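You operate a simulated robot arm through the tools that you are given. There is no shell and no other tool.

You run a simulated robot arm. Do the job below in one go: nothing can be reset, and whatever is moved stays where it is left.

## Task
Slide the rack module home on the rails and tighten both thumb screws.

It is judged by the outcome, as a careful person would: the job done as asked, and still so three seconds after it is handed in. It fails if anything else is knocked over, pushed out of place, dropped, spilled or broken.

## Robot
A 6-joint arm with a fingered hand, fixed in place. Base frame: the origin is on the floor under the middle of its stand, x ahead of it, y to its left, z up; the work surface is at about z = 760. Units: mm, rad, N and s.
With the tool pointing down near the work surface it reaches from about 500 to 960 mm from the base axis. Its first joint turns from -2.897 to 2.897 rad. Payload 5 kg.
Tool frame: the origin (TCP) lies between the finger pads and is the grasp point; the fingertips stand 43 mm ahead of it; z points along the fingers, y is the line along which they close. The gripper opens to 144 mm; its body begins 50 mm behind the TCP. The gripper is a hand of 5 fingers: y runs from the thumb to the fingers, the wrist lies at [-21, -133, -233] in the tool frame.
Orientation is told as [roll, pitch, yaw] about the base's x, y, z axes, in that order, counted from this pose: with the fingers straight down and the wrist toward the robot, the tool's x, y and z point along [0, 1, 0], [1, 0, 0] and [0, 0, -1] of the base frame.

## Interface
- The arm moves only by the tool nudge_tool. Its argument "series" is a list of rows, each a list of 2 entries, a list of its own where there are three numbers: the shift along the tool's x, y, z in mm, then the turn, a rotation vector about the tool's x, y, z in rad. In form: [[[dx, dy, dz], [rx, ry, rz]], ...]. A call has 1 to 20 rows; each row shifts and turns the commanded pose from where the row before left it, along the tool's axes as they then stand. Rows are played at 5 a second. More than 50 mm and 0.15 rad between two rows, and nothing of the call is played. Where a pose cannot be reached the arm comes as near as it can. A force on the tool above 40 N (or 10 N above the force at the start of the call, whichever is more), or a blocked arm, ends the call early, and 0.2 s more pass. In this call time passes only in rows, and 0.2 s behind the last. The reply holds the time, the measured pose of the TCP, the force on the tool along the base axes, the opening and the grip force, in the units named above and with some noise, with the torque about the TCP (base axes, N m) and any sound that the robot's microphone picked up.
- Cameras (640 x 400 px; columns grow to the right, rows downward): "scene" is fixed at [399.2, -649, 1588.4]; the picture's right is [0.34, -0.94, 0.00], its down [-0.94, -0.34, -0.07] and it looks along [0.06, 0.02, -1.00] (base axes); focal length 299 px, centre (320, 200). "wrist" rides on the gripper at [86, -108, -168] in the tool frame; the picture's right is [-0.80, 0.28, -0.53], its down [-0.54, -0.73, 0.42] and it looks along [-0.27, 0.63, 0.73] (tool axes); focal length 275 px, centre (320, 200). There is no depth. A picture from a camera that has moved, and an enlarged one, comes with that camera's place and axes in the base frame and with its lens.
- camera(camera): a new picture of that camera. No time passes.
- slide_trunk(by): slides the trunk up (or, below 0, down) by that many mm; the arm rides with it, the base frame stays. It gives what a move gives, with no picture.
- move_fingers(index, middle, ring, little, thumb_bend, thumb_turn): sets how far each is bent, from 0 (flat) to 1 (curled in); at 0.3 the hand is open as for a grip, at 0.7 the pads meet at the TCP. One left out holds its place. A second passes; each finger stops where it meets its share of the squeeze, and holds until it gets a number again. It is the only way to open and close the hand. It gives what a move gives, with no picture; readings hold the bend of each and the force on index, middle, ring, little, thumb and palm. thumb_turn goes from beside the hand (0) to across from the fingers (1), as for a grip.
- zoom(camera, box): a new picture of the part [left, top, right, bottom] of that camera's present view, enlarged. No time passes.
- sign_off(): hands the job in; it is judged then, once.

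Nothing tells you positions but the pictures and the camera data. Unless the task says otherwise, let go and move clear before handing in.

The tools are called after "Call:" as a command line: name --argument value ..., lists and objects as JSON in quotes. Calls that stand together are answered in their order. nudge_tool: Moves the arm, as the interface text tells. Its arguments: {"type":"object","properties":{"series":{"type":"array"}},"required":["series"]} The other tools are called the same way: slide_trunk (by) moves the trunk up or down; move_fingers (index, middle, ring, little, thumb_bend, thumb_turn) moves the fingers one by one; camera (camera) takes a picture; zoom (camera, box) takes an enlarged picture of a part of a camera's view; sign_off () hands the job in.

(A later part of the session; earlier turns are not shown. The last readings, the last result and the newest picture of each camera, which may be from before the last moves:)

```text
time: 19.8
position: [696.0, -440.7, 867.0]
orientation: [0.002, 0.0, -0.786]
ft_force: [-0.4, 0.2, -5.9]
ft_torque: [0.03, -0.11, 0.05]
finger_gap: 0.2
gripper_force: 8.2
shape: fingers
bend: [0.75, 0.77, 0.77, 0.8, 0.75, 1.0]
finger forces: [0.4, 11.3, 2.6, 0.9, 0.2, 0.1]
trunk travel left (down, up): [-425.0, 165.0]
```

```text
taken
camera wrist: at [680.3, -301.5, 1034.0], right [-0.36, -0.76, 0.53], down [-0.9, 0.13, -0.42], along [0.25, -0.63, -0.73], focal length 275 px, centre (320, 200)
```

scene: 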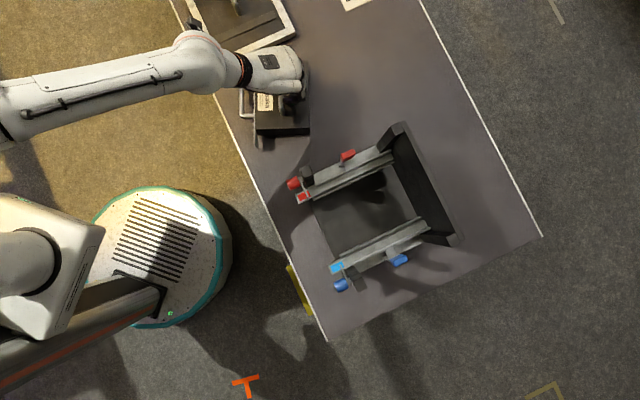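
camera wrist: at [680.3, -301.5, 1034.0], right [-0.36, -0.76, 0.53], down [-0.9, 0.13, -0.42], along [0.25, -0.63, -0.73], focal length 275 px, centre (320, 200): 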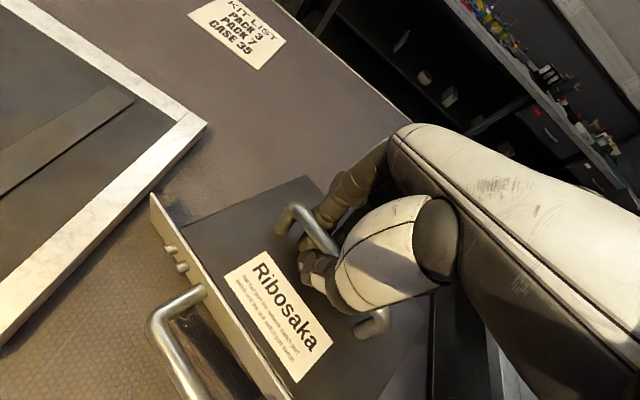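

Call:
nudge_tool --series '[[[0, 0, -5], [0, 0, 0]], [[0, 0, -5], [0, 0, 0]], [[0, 0, -5], [0, 0, 0]], [[0, 0, -5], [0, 0, 0]]]'

Call:
camera --camera "wrist"

Call:
zoom --camera "scene" --box '[210, 20, 350, 150]'

```text
time: 20.8
position: [695.5, -438.6, 885.6]
orientation: [-0.002, 0.0, -0.784]
ft_force: [1.2, 0.3, -6.5]
ft_torque: [0.0, -0.13, 0.03]
finger_gap: 0.2
gripper_force: 7.8
shape: fingers
bend: [0.75, 0.77, 0.77, 0.8, 0.75, 1.0]
finger forces: [0.4, 11.5, 2.6, 0.7, 0.3, 0.0]
trunk travel left (down, up): [-425.0, 165.0]
```

```text
taken
camera wrist: at [680.4, -301.0, 1053.2], right [-0.36, -0.76, 0.53], down [-0.9, 0.13, -0.42], along [0.25, -0.63, -0.73], focal length 275 px, centre (320, 200)
```

wrist: 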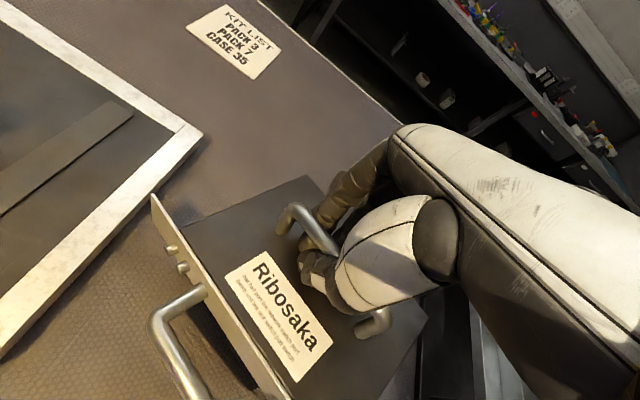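

```text
3.08 times, centred on (280, 85) of scene
camera zoom: at [399.2, -649.0, 1588.4], right [0.34, -0.94, 0.0], down [-0.94, -0.34, -0.07], along [0.06, 0.02, -1.0], focal length 919 px, centre (443, 554)
```

zoom: 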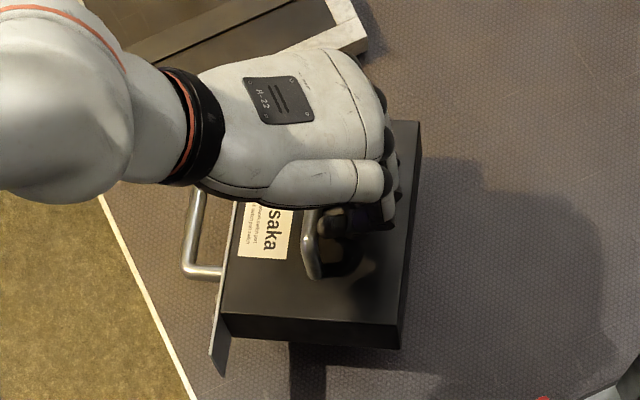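

The module is off the table, about 6.5 N, hanging in the hooked fingers with the thumb slack. I'll lift it clear of the tray and then tighten the grip so it can't swing.

Call:
nudge_tool --series '[[[0, 0, -10], [0, 0, 0]], [[0, 0, -10], [0, 0, 0]], [[0, 0, -10], [0, 0, 0]], [[0, 0, -10], [0, 0, 0]]]'

Call:
move_fingers --index 0.9 --middle 0.9 --ring 0.9 --little 0.9 --thumb_bend 0.9

Call:
camera --camera "wrist"

Call:
zoom --camera "scene" --box '[210, 20, 350, 150]'

```text
time: 21.8
position: [696.0, -438.7, 927.8]
orientation: [-0.001, 0.001, -0.785]
ft_force: [-0.2, -0.3, -6.2]
ft_torque: [0.04, -0.16, -0.02]
finger_gap: 0.3
gripper_force: 7.4
shape: fingers
bend: [0.75, 0.77, 0.77, 0.8, 0.75, 1.0]
finger forces: [0.4, 11.5, 2.5, 0.5, 0.3, 0.0]
trunk travel left (down, up): [-425.0, 165.0]
```

```text
time: 22.8
position: [696.1, -439.1, 925.9]
orientation: [0.001, 0.002, -0.785]
ft_force: [0.1, 0.5, -6.1]
ft_torque: [0.11, -0.2, 0.01]
finger_gap: 0.1
gripper_force: 10.1
shape: fingers
bend: [0.84, 0.85, 0.86, 0.9, 0.84, 1.0]
finger forces: [0.0, 0.1, 16.5, 2.7, 0.0, 0.0]
trunk travel left (down, up): [-425.0, 165.0]
```

```text
taken
camera wrist: at [680.8, -301.2, 1093.7], right [-0.36, -0.76, 0.53], down [-0.9, 0.13, -0.42], along [0.25, -0.63, -0.73], focal length 275 px, centre (320, 200)
```

wrist: 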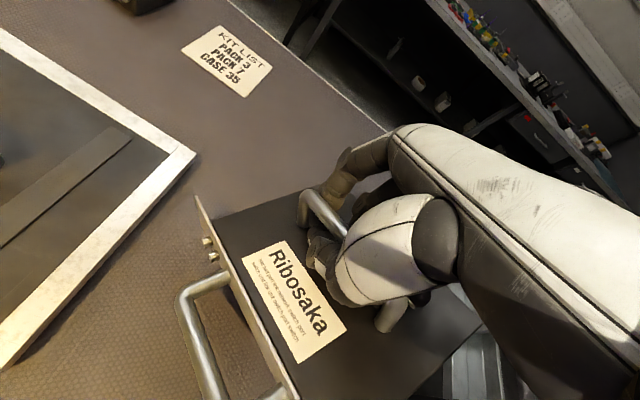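

```text
3.08 times, centred on (280, 85) of scene
camera zoom: at [399.2, -649.0, 1588.4], right [0.34, -0.94, 0.0], down [-0.94, -0.34, -0.07], along [0.06, 0.02, -1.0], focal length 919 px, centre (443, 554)
```

zoom: 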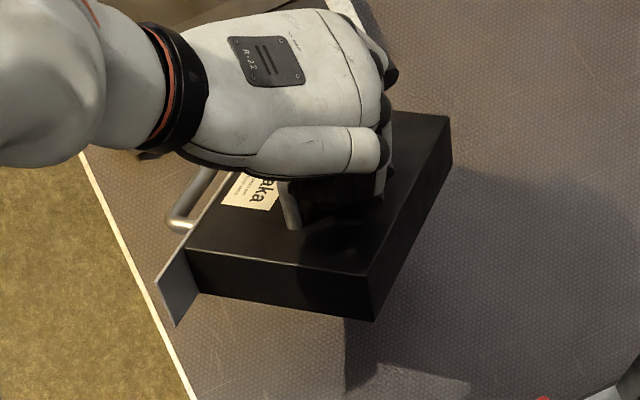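

Over-curling let the bar slip onto one finger and the module tilted, so this hold is not good enough for placing. I'll turn it back toward its original heading, shift it away from the tray, set it gently down and regrasp it with a proper pinch.

Call:
nudge_tool --series '[[[-15, 0, 0], [0, 0, -0.1]], [[-15, 0, 0], [0, 0, -0.1]], [[0, 0, 0], [0, 0, -0.1]], [[0, 0, 0], [0, 0, -0.1]], [[0, 0, 0], [0, 0, -0.1]], [[0, 0, 0], [0, 0, -0.1]], [[0, 0, 0], [0, 0, -0.1]]]'

Call:
camera --camera "wrist"

Call:
zoom --camera "scene" --box '[190, 10, 350, 170]'

```text
time: 24.4
position: [676.2, -461.8, 926.6]
orientation: [0.0, 0.001, -0.082]
ft_force: [-0.3, 1.3, -7.9]
ft_torque: [0.16, -0.08, -0.05]
finger_gap: 0.1
gripper_force: 13.1
shape: fingers
bend: [0.85, 0.87, 0.87, 0.91, 0.85, 1.0]
finger forces: [0.0, 0.0, 18.2, 8.1, 0.0, 0.0]
trunk travel left (down, up): [-425.0, 165.0]
```

```text
taken
camera wrist: at [575.3, -366.2, 1093.8], right [0.22, -0.82, 0.53], down [-0.77, -0.48, -0.42], along [0.6, -0.32, -0.73], focal length 275 px, centre (320, 200)
```

wrist: 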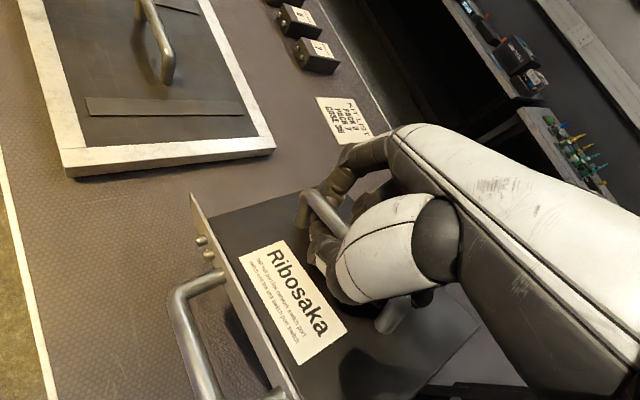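

```text
2.50 times, centred on (270, 90) of scene
camera zoom: at [399.2, -649.0, 1588.4], right [0.34, -0.94, 0.0], down [-0.94, -0.34, -0.07], along [0.06, 0.02, -1.0], focal length 747 px, centre (445, 475)
```

zoom: 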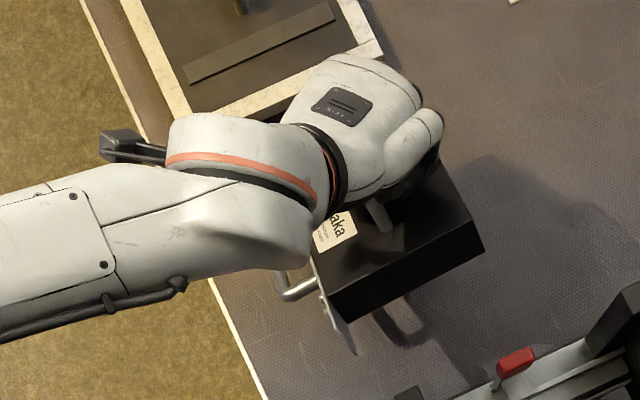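

Call:
nudge_tool --series '[[[0, 0, 15], [0, 0, 0]], [[0, 0, 15], [0, 0, 0]], [[0, 0, 8], [0, 0, 0]]]'

Call:
camera --camera "wrist"

```text
time: 25.2
position: [675.5, -462.3, 889.0]
orientation: [-0.001, 0.0, -0.086]
ft_force: [0.0, 0.5, -7.1]
ft_torque: [0.12, -0.08, -0.03]
finger_gap: 0.0
gripper_force: 12.2
shape: fingers
bend: [0.85, 0.87, 0.87, 0.91, 0.85, 1.0]
finger forces: [0.0, 0.0, 17.5, 7.8, 0.0, 0.0]
trunk travel left (down, up): [-425.0, 165.0]
```

```text
taken
camera wrist: at [574.7, -366.6, 1056.1], right [0.21, -0.82, 0.53], down [-0.77, -0.48, -0.42], along [0.6, -0.32, -0.73], focal length 275 px, centre (320, 200)
```

wrist: 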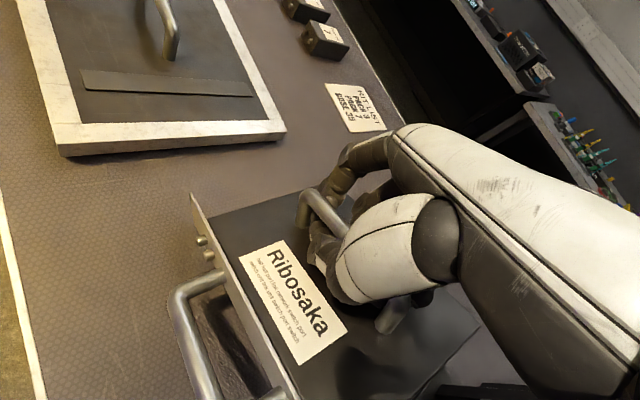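

Call:
nudge_tool --series '[[[0, 0, 4], [0, 0, 0]], [[0, 0, 4], [0, 0, 0]], [[0, 0, 4], [0, 0, 0]]]'

Call:
nudge_tool --series '[[[0, 0, 4], [0, 0, 0]], [[0, 0, 4], [0, 0, 0]]]'

Call:
camera --camera "wrist"

```text
time: 26.0
position: [674.2, -461.0, 876.5]
orientation: [0.0, 0.0, -0.085]
ft_force: [0.0, 0.3, -5.5]
ft_torque: [0.25, -0.11, 0.01]
finger_gap: 0.0
gripper_force: 15.3
shape: fingers
bend: [0.85, 0.87, 0.87, 0.91, 0.85, 1.0]
finger forces: [0.0, 0.0, 20.5, 9.7, 0.1, 0.0]
trunk travel left (down, up): [-425.0, 165.0]
```

```text
time: 26.6
position: [675.2, -462.4, 867.8]
orientation: [-0.001, 0.0, -0.085]
ft_force: [0.4, -0.9, -4.0]
ft_torque: [0.33, -0.13, -0.03]
finger_gap: 0.0
gripper_force: 16.8
shape: fingers
bend: [0.86, 0.88, 0.87, 0.91, 0.86, 1.0]
finger forces: [0.0, 0.0, 22.9, 10.8, 0.1, 0.1]
trunk travel left (down, up): [-425.0, 165.0]
```

```text
taken
camera wrist: at [574.4, -366.0, 1035.9], right [0.21, -0.82, 0.53], down [-0.77, -0.48, -0.42], along [0.6, -0.32, -0.73], focal length 275 px, centre (320, 200)
```

wrist: 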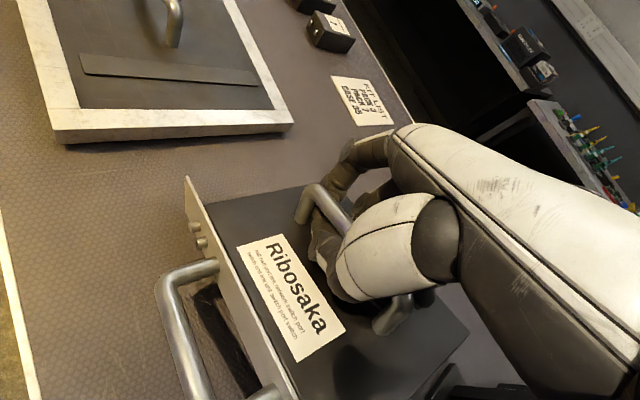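

Call:
nudge_tool --series '[[[0, 0, 4], [0, 0, 0]], [[0, 0, 4], [0, 0, 0]]]'

Call:
zoom --camera "wrist" --box '[160, 160, 480, 400]'

Call:
zoom --camera "scene" --box '[220, 30, 360, 170]'

```text
time: 27.2
position: [674.5, -461.6, 859.9]
orientation: [0.001, 0.0, -0.084]
ft_force: [-0.3, -0.2, -2.4]
ft_torque: [0.43, -0.14, 0.01]
finger_gap: 0.0
gripper_force: 19.0
shape: fingers
bend: [0.86, 0.88, 0.87, 0.91, 0.86, 1.0]
finger forces: [0.1, 0.0, 25.4, 12.9, 0.0, 0.0]
trunk travel left (down, up): [-425.0, 165.0]
```

```text
1.67 times, centred on (320, 280) of wrist
camera zoom: at [574.4, -365.9, 1027.6], right [0.22, -0.82, 0.53], down [-0.77, -0.48, -0.42], along [0.6, -0.32, -0.73], focal length 459 px, centre (320, 67)
```

zoom: 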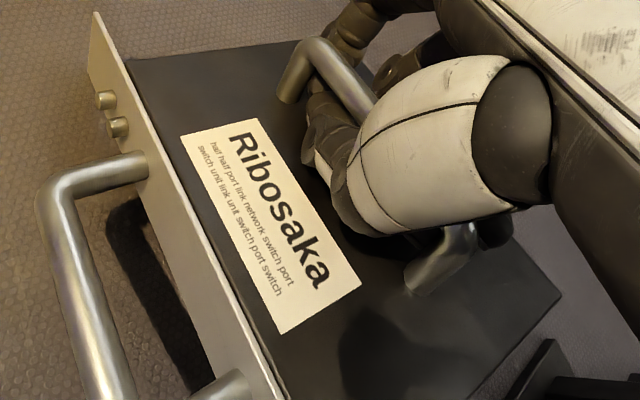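

```text
2.86 times, centred on (290, 100) of scene
camera zoom: at [399.2, -649.0, 1588.4], right [0.34, -0.94, 0.0], down [-0.94, -0.34, -0.07], along [0.06, 0.02, -1.0], focal length 853 px, centre (406, 486)
```

zoom: 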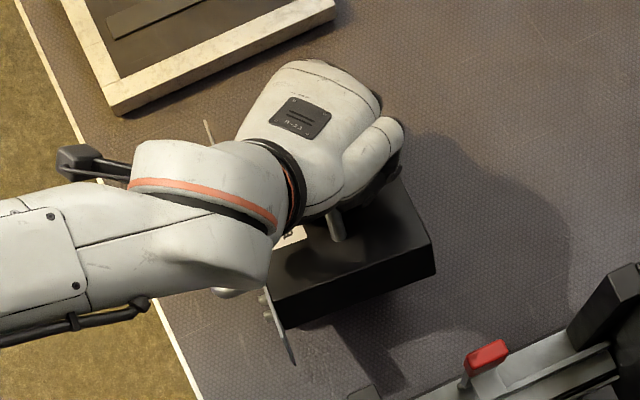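

Call:
nudge_tool --series '[[[0, 0, 3], [0, 0, 0]], [[0, 0, 3], [0, 0, 0]]]'

Call:
camera --camera "wrist"

```text
time: 27.8
position: [675.7, -461.4, 853.5]
orientation: [0.0, 0.0, -0.084]
ft_force: [0.9, -2.0, -2.1]
ft_torque: [0.5, -0.21, -0.01]
finger_gap: 0.1
gripper_force: 20.7
shape: fingers
bend: [0.86, 0.88, 0.87, 0.91, 0.86, 1.0]
finger forces: [0.0, 0.0, 26.1, 14.2, 0.1, 0.1]
trunk travel left (down, up): [-425.0, 165.0]
```

```text
taken
camera wrist: at [574.6, -366.1, 1022.3], right [0.21, -0.82, 0.53], down [-0.77, -0.48, -0.42], along [0.6, -0.32, -0.73], focal length 275 px, centre (320, 200)
```

wrist: 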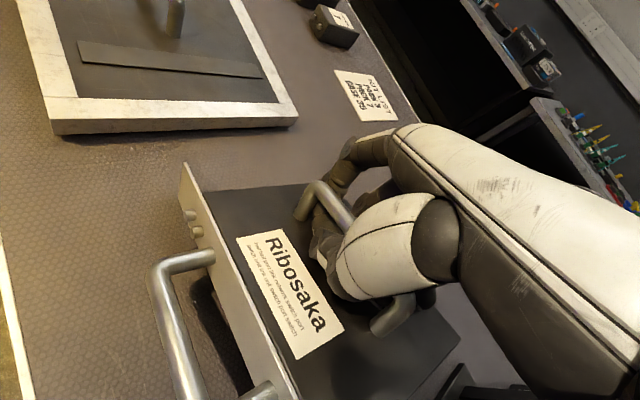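

The module is nearly settled on the table. I'll ease the fingers open in two steps so it comes to rest flat.

Call:
move_fingers --index 0.76 --middle 0.76 --ring 0.76 --little 0.76 --thumb_bend 0.7

Call:
move_fingers --index 0.62 --middle 0.62 --ring 0.62 --little 0.62 --thumb_bend 0.6

Call:
camera --camera "wrist"

Call:
zoom --camera "scene" --box '[220, 30, 360, 170]'

```text
time: 28.8
position: [675.1, -460.9, 854.2]
orientation: [0.0, 0.0, -0.086]
ft_force: [-0.1, 1.3, -0.9]
ft_torque: [-0.02, 0.14, -0.08]
finger_gap: 5.0
gripper_force: 12.8
shape: fingers
bend: [0.75, 0.75, 0.76, 0.76, 0.68, 1.0]
finger forces: [9.5, 3.1, 0.0, 0.0, 12.5, 0.0]
trunk travel left (down, up): [-425.0, 165.0]
```

```text
time: 29.8
position: [674.2, -461.1, 854.3]
orientation: [0.001, 0.0, -0.084]
ft_force: [-0.1, 0.2, -0.5]
ft_torque: [0.02, -0.01, 0.0]
finger_gap: 38.0
gripper_force: 0.1
shape: fingers
bend: [0.62, 0.62, 0.62, 0.62, 0.6, 1.0]
finger forces: [0.0, 0.0, 0.0, 0.0, 0.0, 0.1]
trunk travel left (down, up): [-425.0, 165.0]
```

```text
taken
camera wrist: at [574.5, -365.8, 1022.4], right [0.21, -0.82, 0.53], down [-0.77, -0.48, -0.42], along [0.6, -0.32, -0.73], focal length 275 px, centre (320, 200)
```

wrist: 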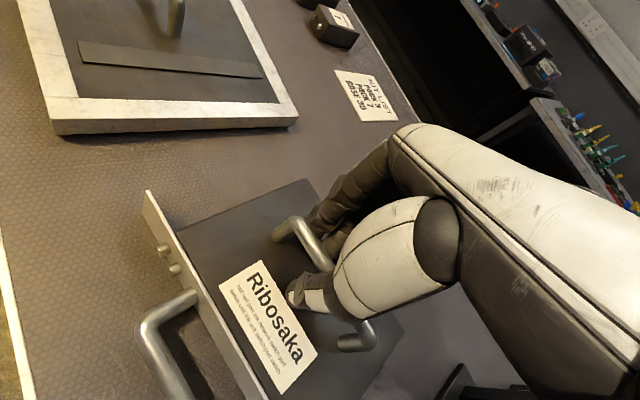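

```text
2.86 times, centred on (290, 100) of scene
camera zoom: at [399.2, -649.0, 1588.4], right [0.34, -0.94, 0.0], down [-0.94, -0.34, -0.07], along [0.06, 0.02, -1.0], focal length 853 px, centre (406, 486)
```

zoom: 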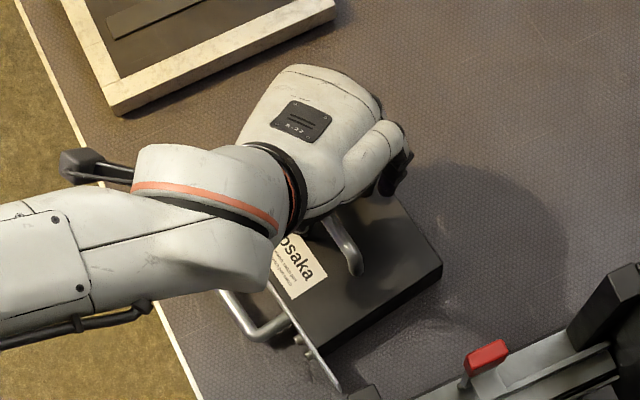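

The module is flat again and unharmed, now at about −34° yaw. I'll rise clear, turn the hand to match the bar, and look before regrasping higher on the bar.

Call:
move_fingers --index 0.54 --middle 0.54 --ring 0.54 --little 0.54 --thumb_bend 0.54

Call:
nudge_tool --series '[[[0, 0, -15], [0, 0, 0]], [[0, 0, -25], [0, 0, 0]], [[0, 0, -25], [0, 0, 0]], [[0, 0, 0], [0, 0, 0.127]], [[0, 0, 0], [0, 0, 0.127]], [[0, 0, 0], [0, 0, 0.127]], [[0, 0, 0], [0, 0, 0.127]]]'

Call:
camera --camera "wrist"

Call:
zoom --camera "scene" --box '[220, 30, 360, 170]'

```text
time: 30.8
position: [676.5, -461.6, 854.8]
orientation: [0.002, 0.002, -0.085]
ft_force: [0.0, -0.1, -1.1]
ft_torque: [-0.01, 0.02, -0.02]
finger_gap: 63.3
gripper_force: 0.0
shape: fingers
bend: [0.54, 0.54, 0.54, 0.54, 0.54, 1.0]
finger forces: [0.0, 0.1, 0.0, 0.1, 0.0, 0.0]
trunk travel left (down, up): [-425.0, 165.0]
```

```text
time: 32.4
position: [675.4, -461.4, 921.2]
orientation: [-0.002, -0.002, -0.595]
ft_force: [-0.3, 0.5, 0.0]
ft_torque: [-0.01, -0.02, 0.0]
finger_gap: 63.3
gripper_force: 0.1
shape: fingers
bend: [0.54, 0.54, 0.54, 0.54, 0.54, 1.0]
finger forces: [0.0, 0.0, 0.0, 0.0, 0.0, 0.1]
trunk travel left (down, up): [-425.0, 165.0]
```

```text
taken
camera wrist: at [633.9, -329.2, 1088.0], right [-0.21, -0.82, 0.54], down [-0.9, -0.04, -0.42], along [0.37, -0.57, -0.73], focal length 275 px, centre (320, 200)
```

wrist: 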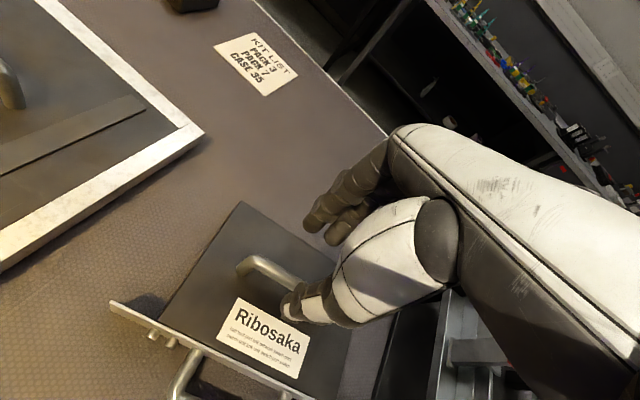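

```text
2.86 times, centred on (290, 100) of scene
camera zoom: at [399.2, -649.0, 1588.4], right [0.34, -0.94, 0.0], down [-0.94, -0.34, -0.07], along [0.06, 0.02, -1.0], focal length 853 px, centre (406, 486)
```

zoom: 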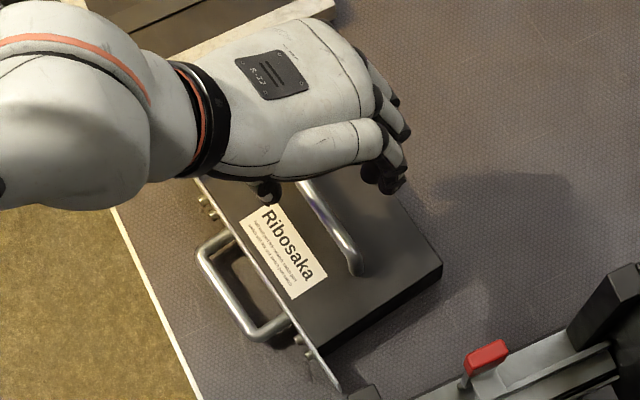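

Call:
zoom --camera "wrist" --box '[100, 170, 360, 400]'

Call:
zoom --camera "wrist" --box '[270, 170, 380, 340]'

Call:
zoom --camera "scene" --box '[260, 60, 340, 140]'

```text
1.74 times, centred on (230, 285) of wrist
camera zoom: at [633.9, -329.2, 1088.0], right [-0.21, -0.82, 0.54], down [-0.9, -0.04, -0.42], along [0.37, -0.57, -0.73], focal length 479 px, centre (476, 52)
```

zoom: 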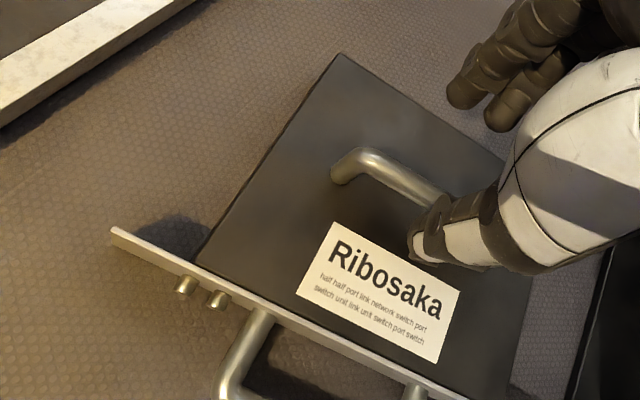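

```text
2.35 times, centred on (325, 255) of wrist
camera zoom: at [633.9, -329.2, 1088.0], right [-0.21, -0.82, 0.54], down [-0.9, -0.04, -0.42], along [0.37, -0.57, -0.73], focal length 648 px, centre (308, 71)
```

zoom: 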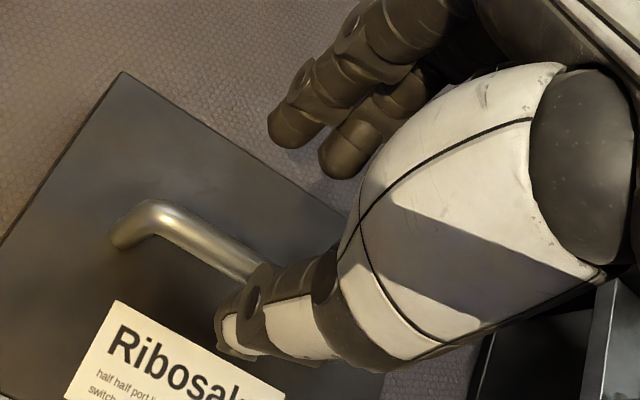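

```text
5.00 times, centred on (300, 100) of scene
camera zoom: at [399.2, -649.0, 1588.4], right [0.34, -0.94, 0.0], down [-0.94, -0.34, -0.07], along [0.06, 0.02, -1.0], focal length 1493 px, centre (420, 700)
```

zoom: 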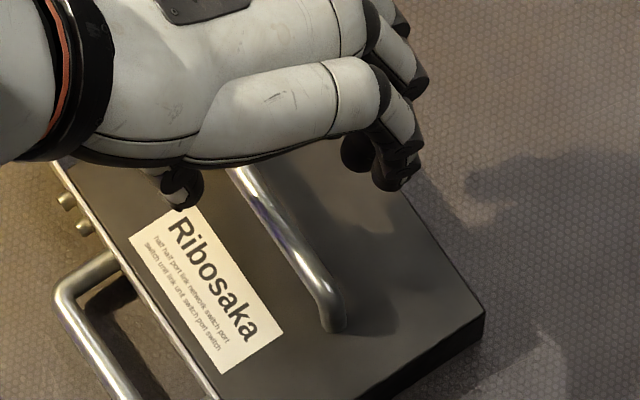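

I measure the thumb at tool x≈−5, index ≈+6, middle ≈−18, ring ≈−36, little ≈−59, so thumb + index + middle oppose each other squarely. I'll centre that trio on the bar and pinch with only those three.

Call:
nudge_tool --series '[[[-9, -7, 0], [0, 0, 0]], [[0, 0, 20], [0, 0, 0]], [[0, 0, 20], [0, 0, 0]], [[0, 0, 15], [0, 0, 0]], [[0, 0, 8], [0, 0, 0]]]'

Call:
move_fingers --index 0.62 --middle 0.62 --ring 0.5 --little 0.5 --thumb_bend 0.62

Call:
zoom --camera "wrist" --box '[180, 160, 400, 390]'

Call:
zoom --camera "scene" --box '[240, 50, 340, 150]'

```text
time: 33.6
position: [663.1, -464.0, 856.4]
orientation: [-0.001, -0.001, -0.593]
ft_force: [0.6, -0.2, 0.7]
ft_torque: [0.01, 0.05, -0.02]
finger_gap: 63.3
gripper_force: 0.0
shape: fingers
bend: [0.54, 0.54, 0.54, 0.54, 0.54, 1.0]
finger forces: [0.0, 0.0, 0.0, 0.0, 0.0, 0.1]
trunk travel left (down, up): [-425.0, 165.0]
```

```text
time: 34.6
position: [664.8, -464.6, 857.7]
orientation: [-0.001, 0.001, -0.593]
ft_force: [0.8, -0.2, 0.2]
ft_torque: [0.03, 0.02, -0.01]
finger_gap: 36.0
gripper_force: 0.0
shape: fingers
bend: [0.62, 0.62, 0.5, 0.5, 0.62, 1.0]
finger forces: [0.0, 0.1, 0.0, 0.0, 0.1, 0.0]
trunk travel left (down, up): [-425.0, 165.0]
```

```text
1.74 times, centred on (290, 275) of wrist
camera zoom: at [622.1, -331.9, 1024.7], right [-0.21, -0.82, 0.53], down [-0.91, -0.04, -0.42], along [0.37, -0.57, -0.73], focal length 479 px, centre (372, 70)
```

zoom: 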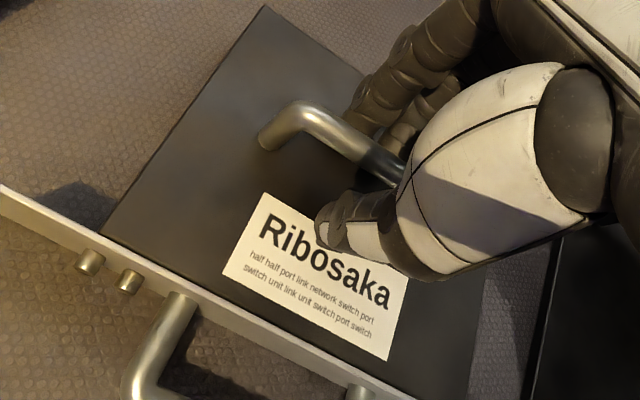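

```text
4.00 times, centred on (290, 100) of scene
camera zoom: at [399.2, -649.0, 1588.4], right [0.34, -0.94, 0.0], down [-0.94, -0.34, -0.07], along [0.06, 0.02, -1.0], focal length 1195 px, centre (440, 600)
```

zoom: 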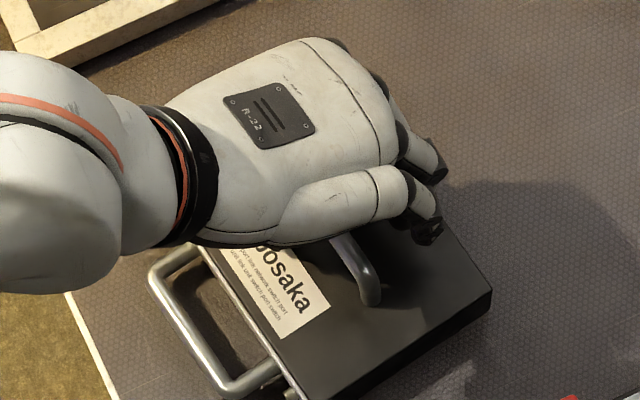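

Call:
move_fingers --index 0.72 --middle 0.72 --thumb_bend 0.72

Call:
zoom --camera "wrist" --box '[180, 160, 400, 390]'

Call:
zoom --camera "scene" --box '[240, 50, 340, 150]'

```text
time: 35.6
position: [665.5, -464.4, 855.2]
orientation: [0.001, 0.0, -0.594]
ft_force: [-0.4, -0.4, -0.6]
ft_torque: [-0.01, 0.03, -0.02]
finger_gap: 3.9
gripper_force: 5.3
shape: fingers
bend: [0.72, 0.72, 0.5, 0.5, 0.71, 1.0]
finger forces: [4.4, 2.4, 0.1, 0.0, 3.7, 0.0]
trunk travel left (down, up): [-425.0, 165.0]
```

```text
1.74 times, centred on (290, 275) of wrist
camera zoom: at [622.3, -332.1, 1024.0], right [-0.21, -0.82, 0.53], down [-0.91, -0.04, -0.42], along [0.37, -0.57, -0.73], focal length 479 px, centre (372, 70)
```

zoom: 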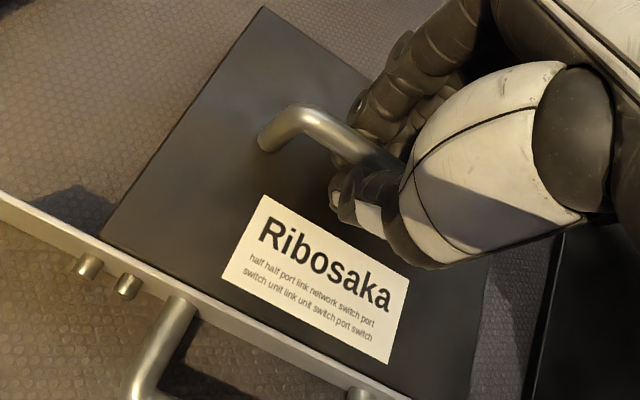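

```text
4.00 times, centred on (290, 100) of scene
camera zoom: at [399.2, -649.0, 1588.4], right [0.34, -0.94, 0.0], down [-0.94, -0.34, -0.07], along [0.06, 0.02, -1.0], focal length 1195 px, centre (440, 600)
```

zoom: 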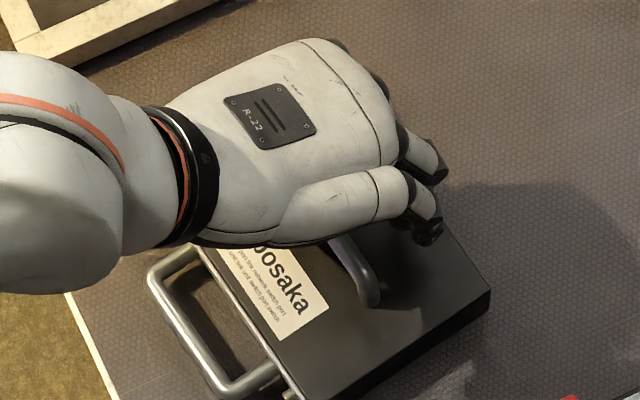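

The three-finger grip holds without twisting the module. I'll tighten it a little more and check.

Call:
move_fingers --index 0.78 --middle 0.78 --thumb_bend 0.78

Call:
zoom --camera "wrist" --box '[180, 160, 400, 390]'

Call:
zoom --camera "scene" --box '[240, 50, 340, 150]'

```text
time: 36.6
position: [665.0, -465.2, 857.1]
orientation: [0.003, 0.002, -0.594]
ft_force: [-0.7, 0.0, -6.9]
ft_torque: [0.04, -0.1, -0.01]
finger_gap: 0.8
gripper_force: 5.6
shape: fingers
bend: [0.74, 0.75, 0.5, 0.5, 0.73, 1.0]
finger forces: [0.1, 10.8, 0.9, 0.0, 0.0, 0.1]
trunk travel left (down, up): [-425.0, 165.0]
```

```text
1.74 times, centred on (290, 275) of wrist
camera zoom: at [622.4, -332.2, 1024.2], right [-0.21, -0.82, 0.53], down [-0.91, -0.04, -0.42], along [0.37, -0.57, -0.73], focal length 479 px, centre (372, 70)
```

zoom: 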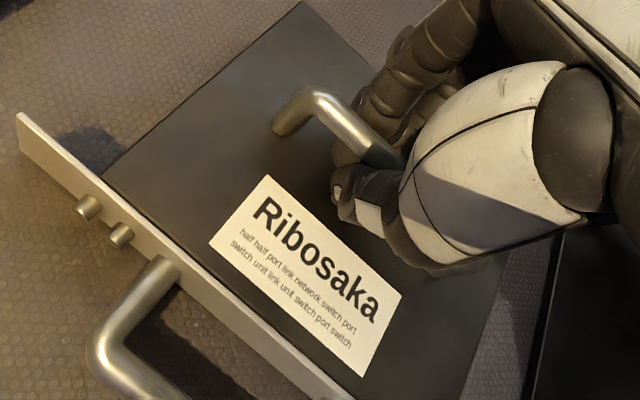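

```text
4.00 times, centred on (290, 100) of scene
camera zoom: at [399.2, -649.0, 1588.4], right [0.34, -0.94, 0.0], down [-0.94, -0.34, -0.07], along [0.06, 0.02, -1.0], focal length 1195 px, centre (440, 600)
```

zoom: 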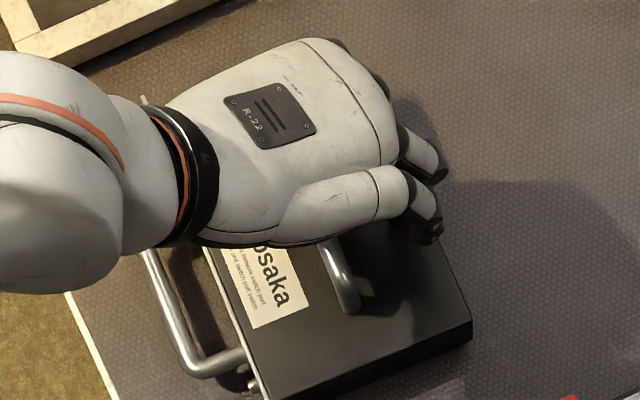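

The fingers are passing under the bar and lifting it, mostly on the middle finger, so this hand naturally hooks this handle rather than pinching. I'll set the module back down and instead use a centred four-finger hook, levelling it with the per-finger force readings and only lightly using the thumb.

Call:
move_fingers --index 0.66 --middle 0.66 --thumb_bend 0.62

Call:
move_fingers --index 0.6 --middle 0.6 --ring 0.6 --little 0.6 --thumb_bend 0.58

Call:
zoom --camera "wrist" --box '[160, 150, 400, 400]'

Call:
zoom --camera "scene" --box '[230, 50, 350, 170]'

```text
time: 37.6
position: [663.1, -464.6, 856.6]
orientation: [0.001, 0.002, -0.594]
ft_force: [0.4, 0.7, -0.1]
ft_torque: [-0.01, 0.01, -0.02]
finger_gap: 28.0
gripper_force: 0.0
shape: fingers
bend: [0.66, 0.66, 0.5, 0.5, 0.62, 1.0]
finger forces: [0.1, 0.1, 0.0, 0.0, 0.1, 0.1]
trunk travel left (down, up): [-425.0, 165.0]
```

```text
time: 38.6
position: [664.0, -464.6, 856.4]
orientation: [0.001, -0.001, -0.594]
ft_force: [-0.3, 0.0, -0.3]
ft_torque: [0.02, -0.01, -0.04]
finger_gap: 46.8
gripper_force: 0.0
shape: fingers
bend: [0.6, 0.6, 0.6, 0.6, 0.57, 1.0]
finger forces: [0.0, 0.0, 0.0, 0.0, 0.1, 0.0]
trunk travel left (down, up): [-425.0, 165.0]
```

```text
1.60 times, centred on (280, 275) of wrist
camera zoom: at [622.1, -331.9, 1024.6], right [-0.21, -0.82, 0.53], down [-0.91, -0.04, -0.42], along [0.37, -0.57, -0.73], focal length 440 px, centre (384, 80)
```

zoom: 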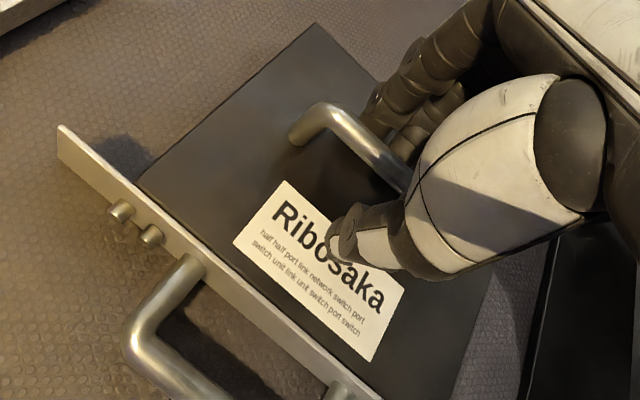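

```text
3.33 times, centred on (290, 110) of scene
camera zoom: at [399.2, -649.0, 1588.4], right [0.34, -0.94, 0.0], down [-0.94, -0.34, -0.07], along [0.06, 0.02, -1.0], focal length 996 px, centre (420, 500)
```

zoom: 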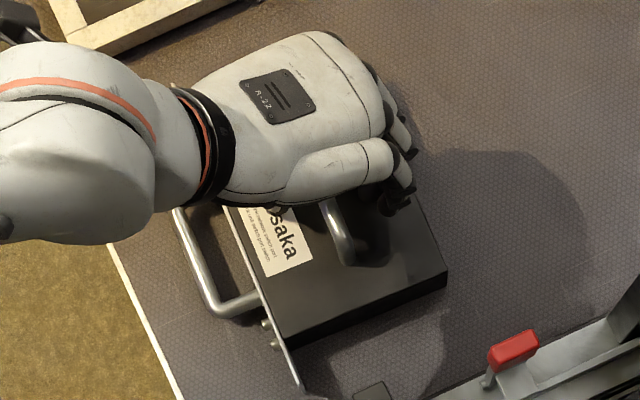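

Call:
nudge_tool --series '[[[0, 0, -20], [0, 0, 0]], [[0, 0, -20], [0, 0, 0]], [[0, 0, 0], [0, 0, 0.11]], [[0, 0, 0], [0, 0, 0.11]]]'

Call:
zoom --camera "wrist" --box '[100, 170, 360, 400]'

Call:
zoom --camera "scene" --box '[250, 60, 340, 150]'

```text
time: 39.6
position: [663.8, -465.2, 898.2]
orientation: [0.001, 0.001, -0.815]
ft_force: [0.3, 0.5, -1.2]
ft_torque: [-0.03, 0.0, 0.01]
finger_gap: 47.2
gripper_force: 0.0
shape: fingers
bend: [0.6, 0.6, 0.6, 0.6, 0.57, 1.0]
finger forces: [0.1, 0.0, 0.0, 0.0, 0.1, 0.0]
trunk travel left (down, up): [-425.0, 165.0]
```

```text
1.74 times, centred on (230, 285) of wrist
camera zoom: at [652.8, -326.7, 1065.3], right [-0.38, -0.75, 0.53], down [-0.89, 0.16, -0.42], along [0.24, -0.64, -0.73], focal length 479 px, centre (476, 52)
```

zoom: 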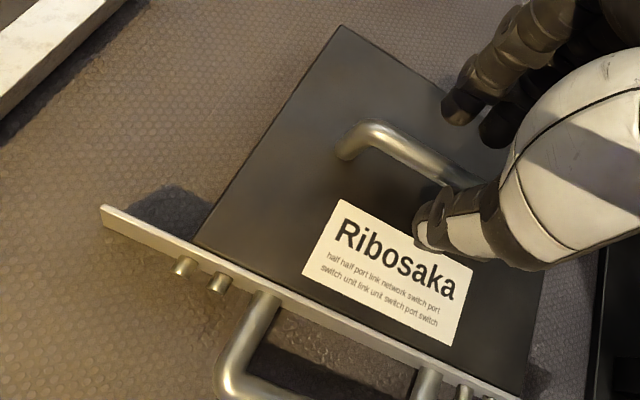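

```text
4.44 times, centred on (295, 105) of scene
camera zoom: at [399.2, -649.0, 1588.4], right [0.34, -0.94, 0.0], down [-0.94, -0.34, -0.07], along [0.06, 0.02, -1.0], focal length 1328 px, centre (431, 622)
```

zoom: 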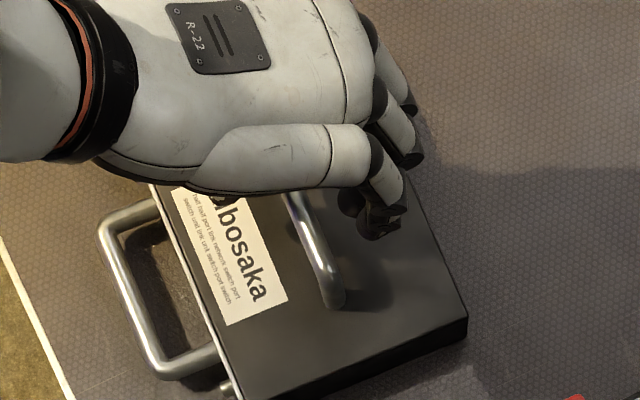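

Call:
move_fingers --index 0.62 --middle 0.62 --ring 0.62 --little 0.62 --thumb_bend 0.58

Call:
nudge_tool --series '[[[10, -1, 0], [0, 0, 0]], [[0, 0, 20], [0, 0, 0]], [[0, 0, 15], [0, 0, 0]], [[0, 0, 6], [0, 0, 0]], [[0, 0, 4], [0, 0, 0]]]'

Call:
move_fingers --index 0.7 --middle 0.7 --ring 0.7 --little 0.7

Call:
zoom --camera "wrist" --box '[160, 150, 400, 400]'

Call:
zoom --camera "scene" --box '[250, 60, 340, 150]'

```text
time: 40.6
position: [664.9, -464.7, 898.4]
orientation: [0.0, 0.001, -0.814]
ft_force: [-0.4, 0.7, -0.4]
ft_torque: [0.03, -0.01, 0.01]
finger_gap: 44.3
gripper_force: 0.1
shape: fingers
bend: [0.62, 0.62, 0.62, 0.62, 0.57, 1.0]
finger forces: [0.0, 0.0, 0.0, 0.0, 0.0, 0.0]
trunk travel left (down, up): [-425.0, 165.0]
```

```text
time: 41.8
position: [670.6, -457.1, 850.8]
orientation: [0.0, 0.0, -0.814]
ft_force: [-0.4, -0.1, 0.6]
ft_torque: [0.0, 0.03, -0.01]
finger_gap: 43.9
gripper_force: 0.0
shape: fingers
bend: [0.62, 0.62, 0.62, 0.62, 0.57, 1.0]
finger forces: [0.1, 0.0, 0.0, 0.0, 0.0, 0.1]
trunk travel left (down, up): [-425.0, 165.0]
```

```text
time: 42.8
position: [671.2, -457.7, 852.7]
orientation: [-0.002, 0.0, -0.813]
ft_force: [1.3, -1.8, -0.6]
ft_torque: [-0.02, -0.04, 0.17]
finger_gap: 30.4
gripper_force: 0.5
shape: fingers
bend: [0.7, 0.7, 0.7, 0.69, 0.57, 1.0]
finger forces: [0.1, 0.0, 0.0, 1.8, 0.0, 0.0]
trunk travel left (down, up): [-425.0, 165.0]
```

```text
1.60 times, centred on (280, 275) of wrist
camera zoom: at [659.7, -318.8, 1019.8], right [-0.38, -0.75, 0.53], down [-0.89, 0.16, -0.42], along [0.24, -0.64, -0.73], focal length 440 px, centre (384, 80)
```

zoom: 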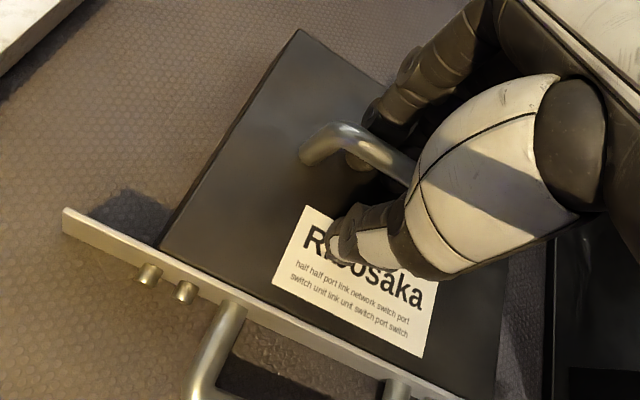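

```text
4.44 times, centred on (295, 105) of scene
camera zoom: at [399.2, -649.0, 1588.4], right [0.34, -0.94, 0.0], down [-0.94, -0.34, -0.07], along [0.06, 0.02, -1.0], focal length 1328 px, centre (431, 622)
```

zoom: 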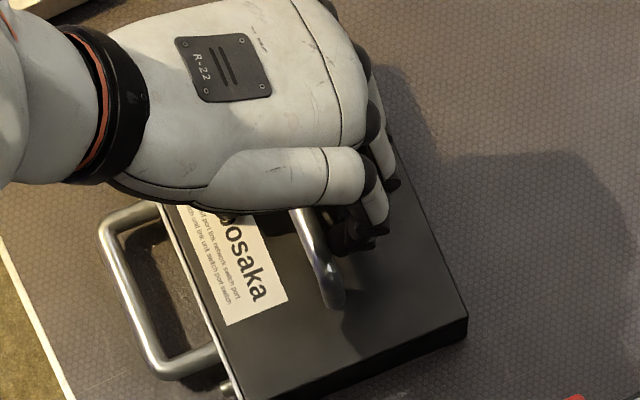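

The four fingers are now under the bar without disturbing the module. I'll raise gently and read how the load is shared.

Call:
nudge_tool --series '[[[0, 0, -2], [0, 0, 0]], [[0, 0, -2], [0, 0, 0]], [[0, 0, -2], [0, 0, 0]], [[0, 0, -2], [0, 0, 0]], [[0, 0, -2], [0, 0, 0]]]'

Call:
zoom --camera "wrist" --box '[160, 150, 400, 400]'

```text
time: 44.0
position: [669.2, -457.7, 862.1]
orientation: [0.0, -0.001, -0.811]
ft_force: [0.5, -1.1, -3.6]
ft_torque: [0.02, -0.04, 0.01]
finger_gap: 30.9
gripper_force: 0.9
shape: fingers
bend: [0.69, 0.7, 0.69, 0.7, 0.57, 1.0]
finger forces: [0.8, 0.3, 1.5, 0.0, 0.0, 0.0]
trunk travel left (down, up): [-425.0, 165.0]
```

```text
1.60 times, centred on (280, 275) of wrist
camera zoom: at [659.4, -319.1, 1029.4], right [-0.38, -0.75, 0.53], down [-0.89, 0.16, -0.42], along [0.24, -0.64, -0.73], focal length 440 px, centre (384, 80)
```

zoom: 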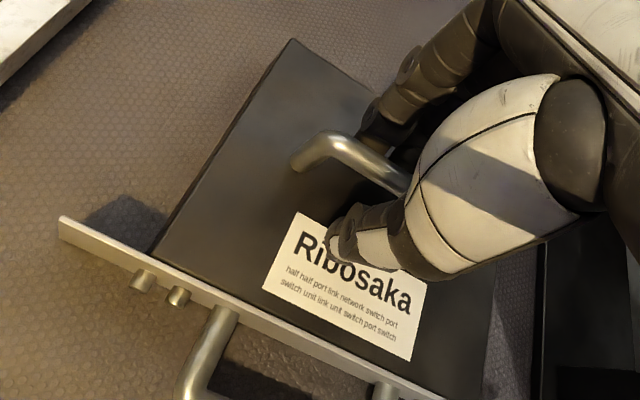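

Call:
nudge_tool --series '[[[0, 0, 3], [0, 0, 0]], [[0, 0, 3], [0, 0, 0]], [[0, 0, 3], [0, 0, 0]]]'

Call:
move_fingers --index 0.76 --middle 0.75 --ring 0.75 --little 0.77

Call:
zoom --camera "wrist" --box '[160, 150, 400, 400]'

Call:
zoom --camera "scene" --box '[250, 60, 340, 150]'

```text
time: 44.8
position: [671.8, -457.6, 853.5]
orientation: [0.001, -0.001, -0.813]
ft_force: [0.7, 0.6, 1.1]
ft_torque: [0.02, 0.06, 0.04]
finger_gap: 30.2
gripper_force: 0.7
shape: fingers
bend: [0.7, 0.7, 0.7, 0.7, 0.57, 1.0]
finger forces: [0.0, 0.0, 0.1, 0.6, 0.1, 0.0]
trunk travel left (down, up): [-425.0, 165.0]
```

```text
time: 45.8
position: [671.2, -457.3, 852.6]
orientation: [0.0, 0.0, -0.814]
ft_force: [0.1, -2.8, 1.8]
ft_torque: [0.51, 0.3, 0.2]
finger_gap: 22.1
gripper_force: 11.3
shape: fingers
bend: [0.76, 0.75, 0.74, 0.76, 0.55, 1.0]
finger forces: [4.1, 0.6, 2.1, 3.6, 11.9, 0.1]
trunk travel left (down, up): [-425.0, 165.0]
```

```text
1.60 times, centred on (280, 275) of wrist
camera zoom: at [659.2, -319.2, 1020.3], right [-0.38, -0.75, 0.53], down [-0.89, 0.15, -0.42], along [0.24, -0.64, -0.73], focal length 440 px, centre (384, 80)
```

zoom: 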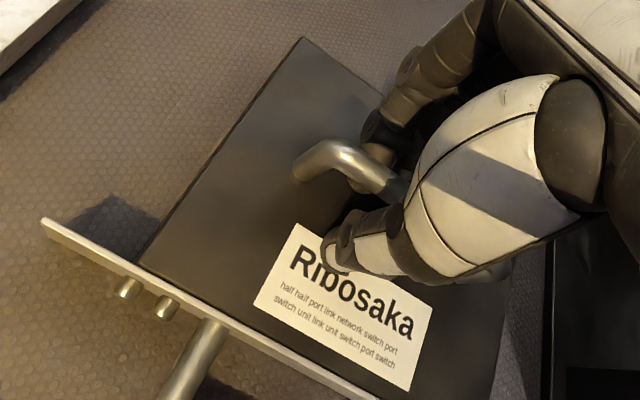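

```text
4.44 times, centred on (295, 105) of scene
camera zoom: at [399.2, -649.0, 1588.4], right [0.34, -0.94, 0.0], down [-0.94, -0.34, -0.07], along [0.06, 0.02, -1.0], focal length 1328 px, centre (431, 622)
```

zoom: 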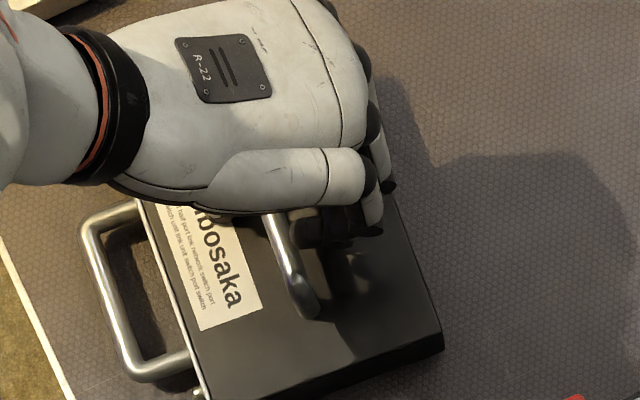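

Now the bar is clamped between the thumb and a wide base of fingers (index, ring and little all loaded) with little twist. I'll squeeze a bit more with the thumb only.

Call:
move_fingers --thumb_bend 0.64

Call:
zoom --camera "wrist" --box '[160, 150, 400, 400]'

Call:
zoom --camera "scene" --box '[250, 60, 340, 150]'

```text
time: 46.8
position: [670.1, -457.1, 852.7]
orientation: [0.001, -0.001, -0.814]
ft_force: [0.5, -2.4, 4.3]
ft_torque: [0.62, 0.34, 0.34]
finger_gap: 16.4
gripper_force: 14.9
shape: fingers
bend: [0.76, 0.75, 0.74, 0.76, 0.6, 1.0]
finger forces: [5.0, 1.2, 3.0, 4.3, 15.3, 0.1]
trunk travel left (down, up): [-425.0, 165.0]
```

```text
1.60 times, centred on (280, 275) of wrist
camera zoom: at [659.1, -319.1, 1020.4], right [-0.38, -0.75, 0.53], down [-0.89, 0.16, -0.42], along [0.24, -0.64, -0.73], focal length 440 px, centre (384, 80)
```

zoom: 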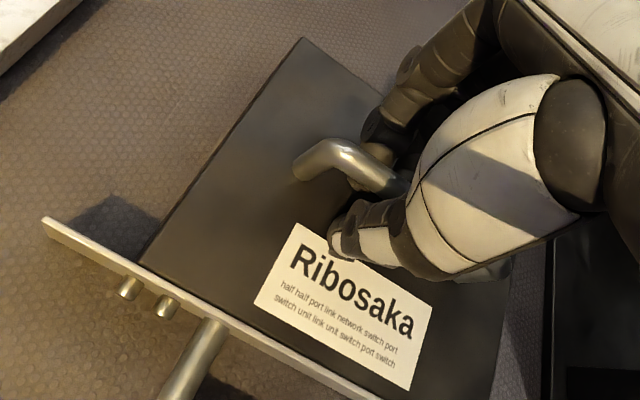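

```text
4.44 times, centred on (295, 105) of scene
camera zoom: at [399.2, -649.0, 1588.4], right [0.34, -0.94, 0.0], down [-0.94, -0.34, -0.07], along [0.06, 0.02, -1.0], focal length 1328 px, centre (431, 622)
```

zoom: 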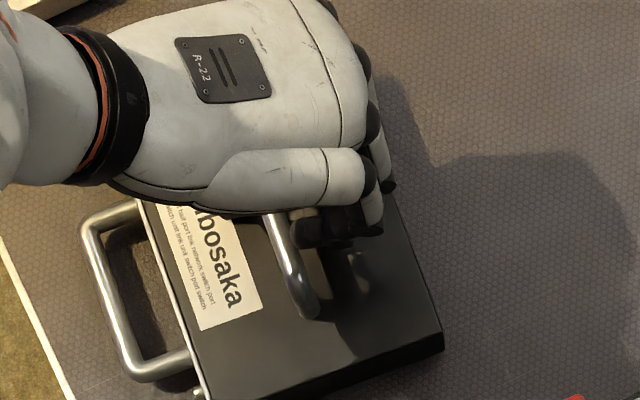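

Call:
nudge_tool --series '[[[0, 0, -2], [0, 0, 0]], [[0, 0, -2], [0, 0, 0]], [[0, 0, -3], [0, 0, 0]], [[0, 0, -3], [0, 0, 0]]]'

Call:
zoom --camera "wrist" --box '[160, 150, 400, 400]'

Call:
zoom --camera "scene" --box '[230, 50, 350, 170]'

```text
time: 47.8
position: [671.1, -455.6, 862.3]
orientation: [0.0, -0.001, -0.814]
ft_force: [0.2, 0.8, -6.9]
ft_torque: [-0.01, -0.04, 0.04]
finger_gap: 8.7
gripper_force: 3.4
shape: fingers
bend: [0.76, 0.75, 0.75, 0.77, 0.63, 1.0]
finger forces: [3.1, 0.6, 1.6, 0.0, 1.8, 0.0]
trunk travel left (down, up): [-425.0, 165.0]
```

```text
1.60 times, centred on (280, 275) of wrist
camera zoom: at [659.8, -318.3, 1029.8], right [-0.38, -0.75, 0.53], down [-0.89, 0.16, -0.42], along [0.24, -0.64, -0.73], focal length 440 px, centre (384, 80)
```

zoom: 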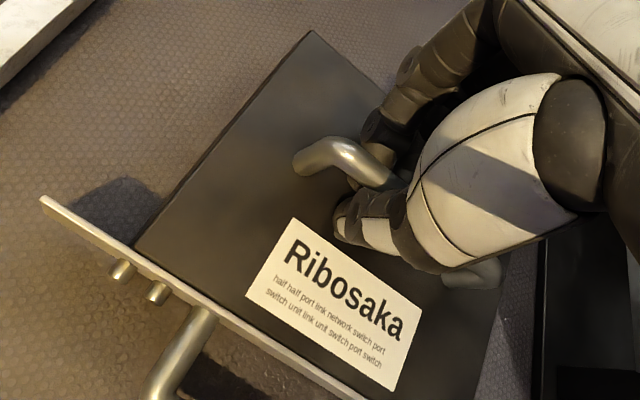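

```text
3.33 times, centred on (290, 110) of scene
camera zoom: at [399.2, -649.0, 1588.4], right [0.34, -0.94, 0.0], down [-0.94, -0.34, -0.07], along [0.06, 0.02, -1.0], focal length 996 px, centre (420, 500)
```

zoom: 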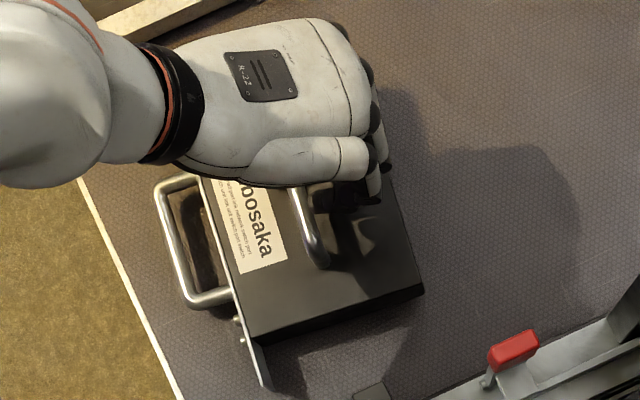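

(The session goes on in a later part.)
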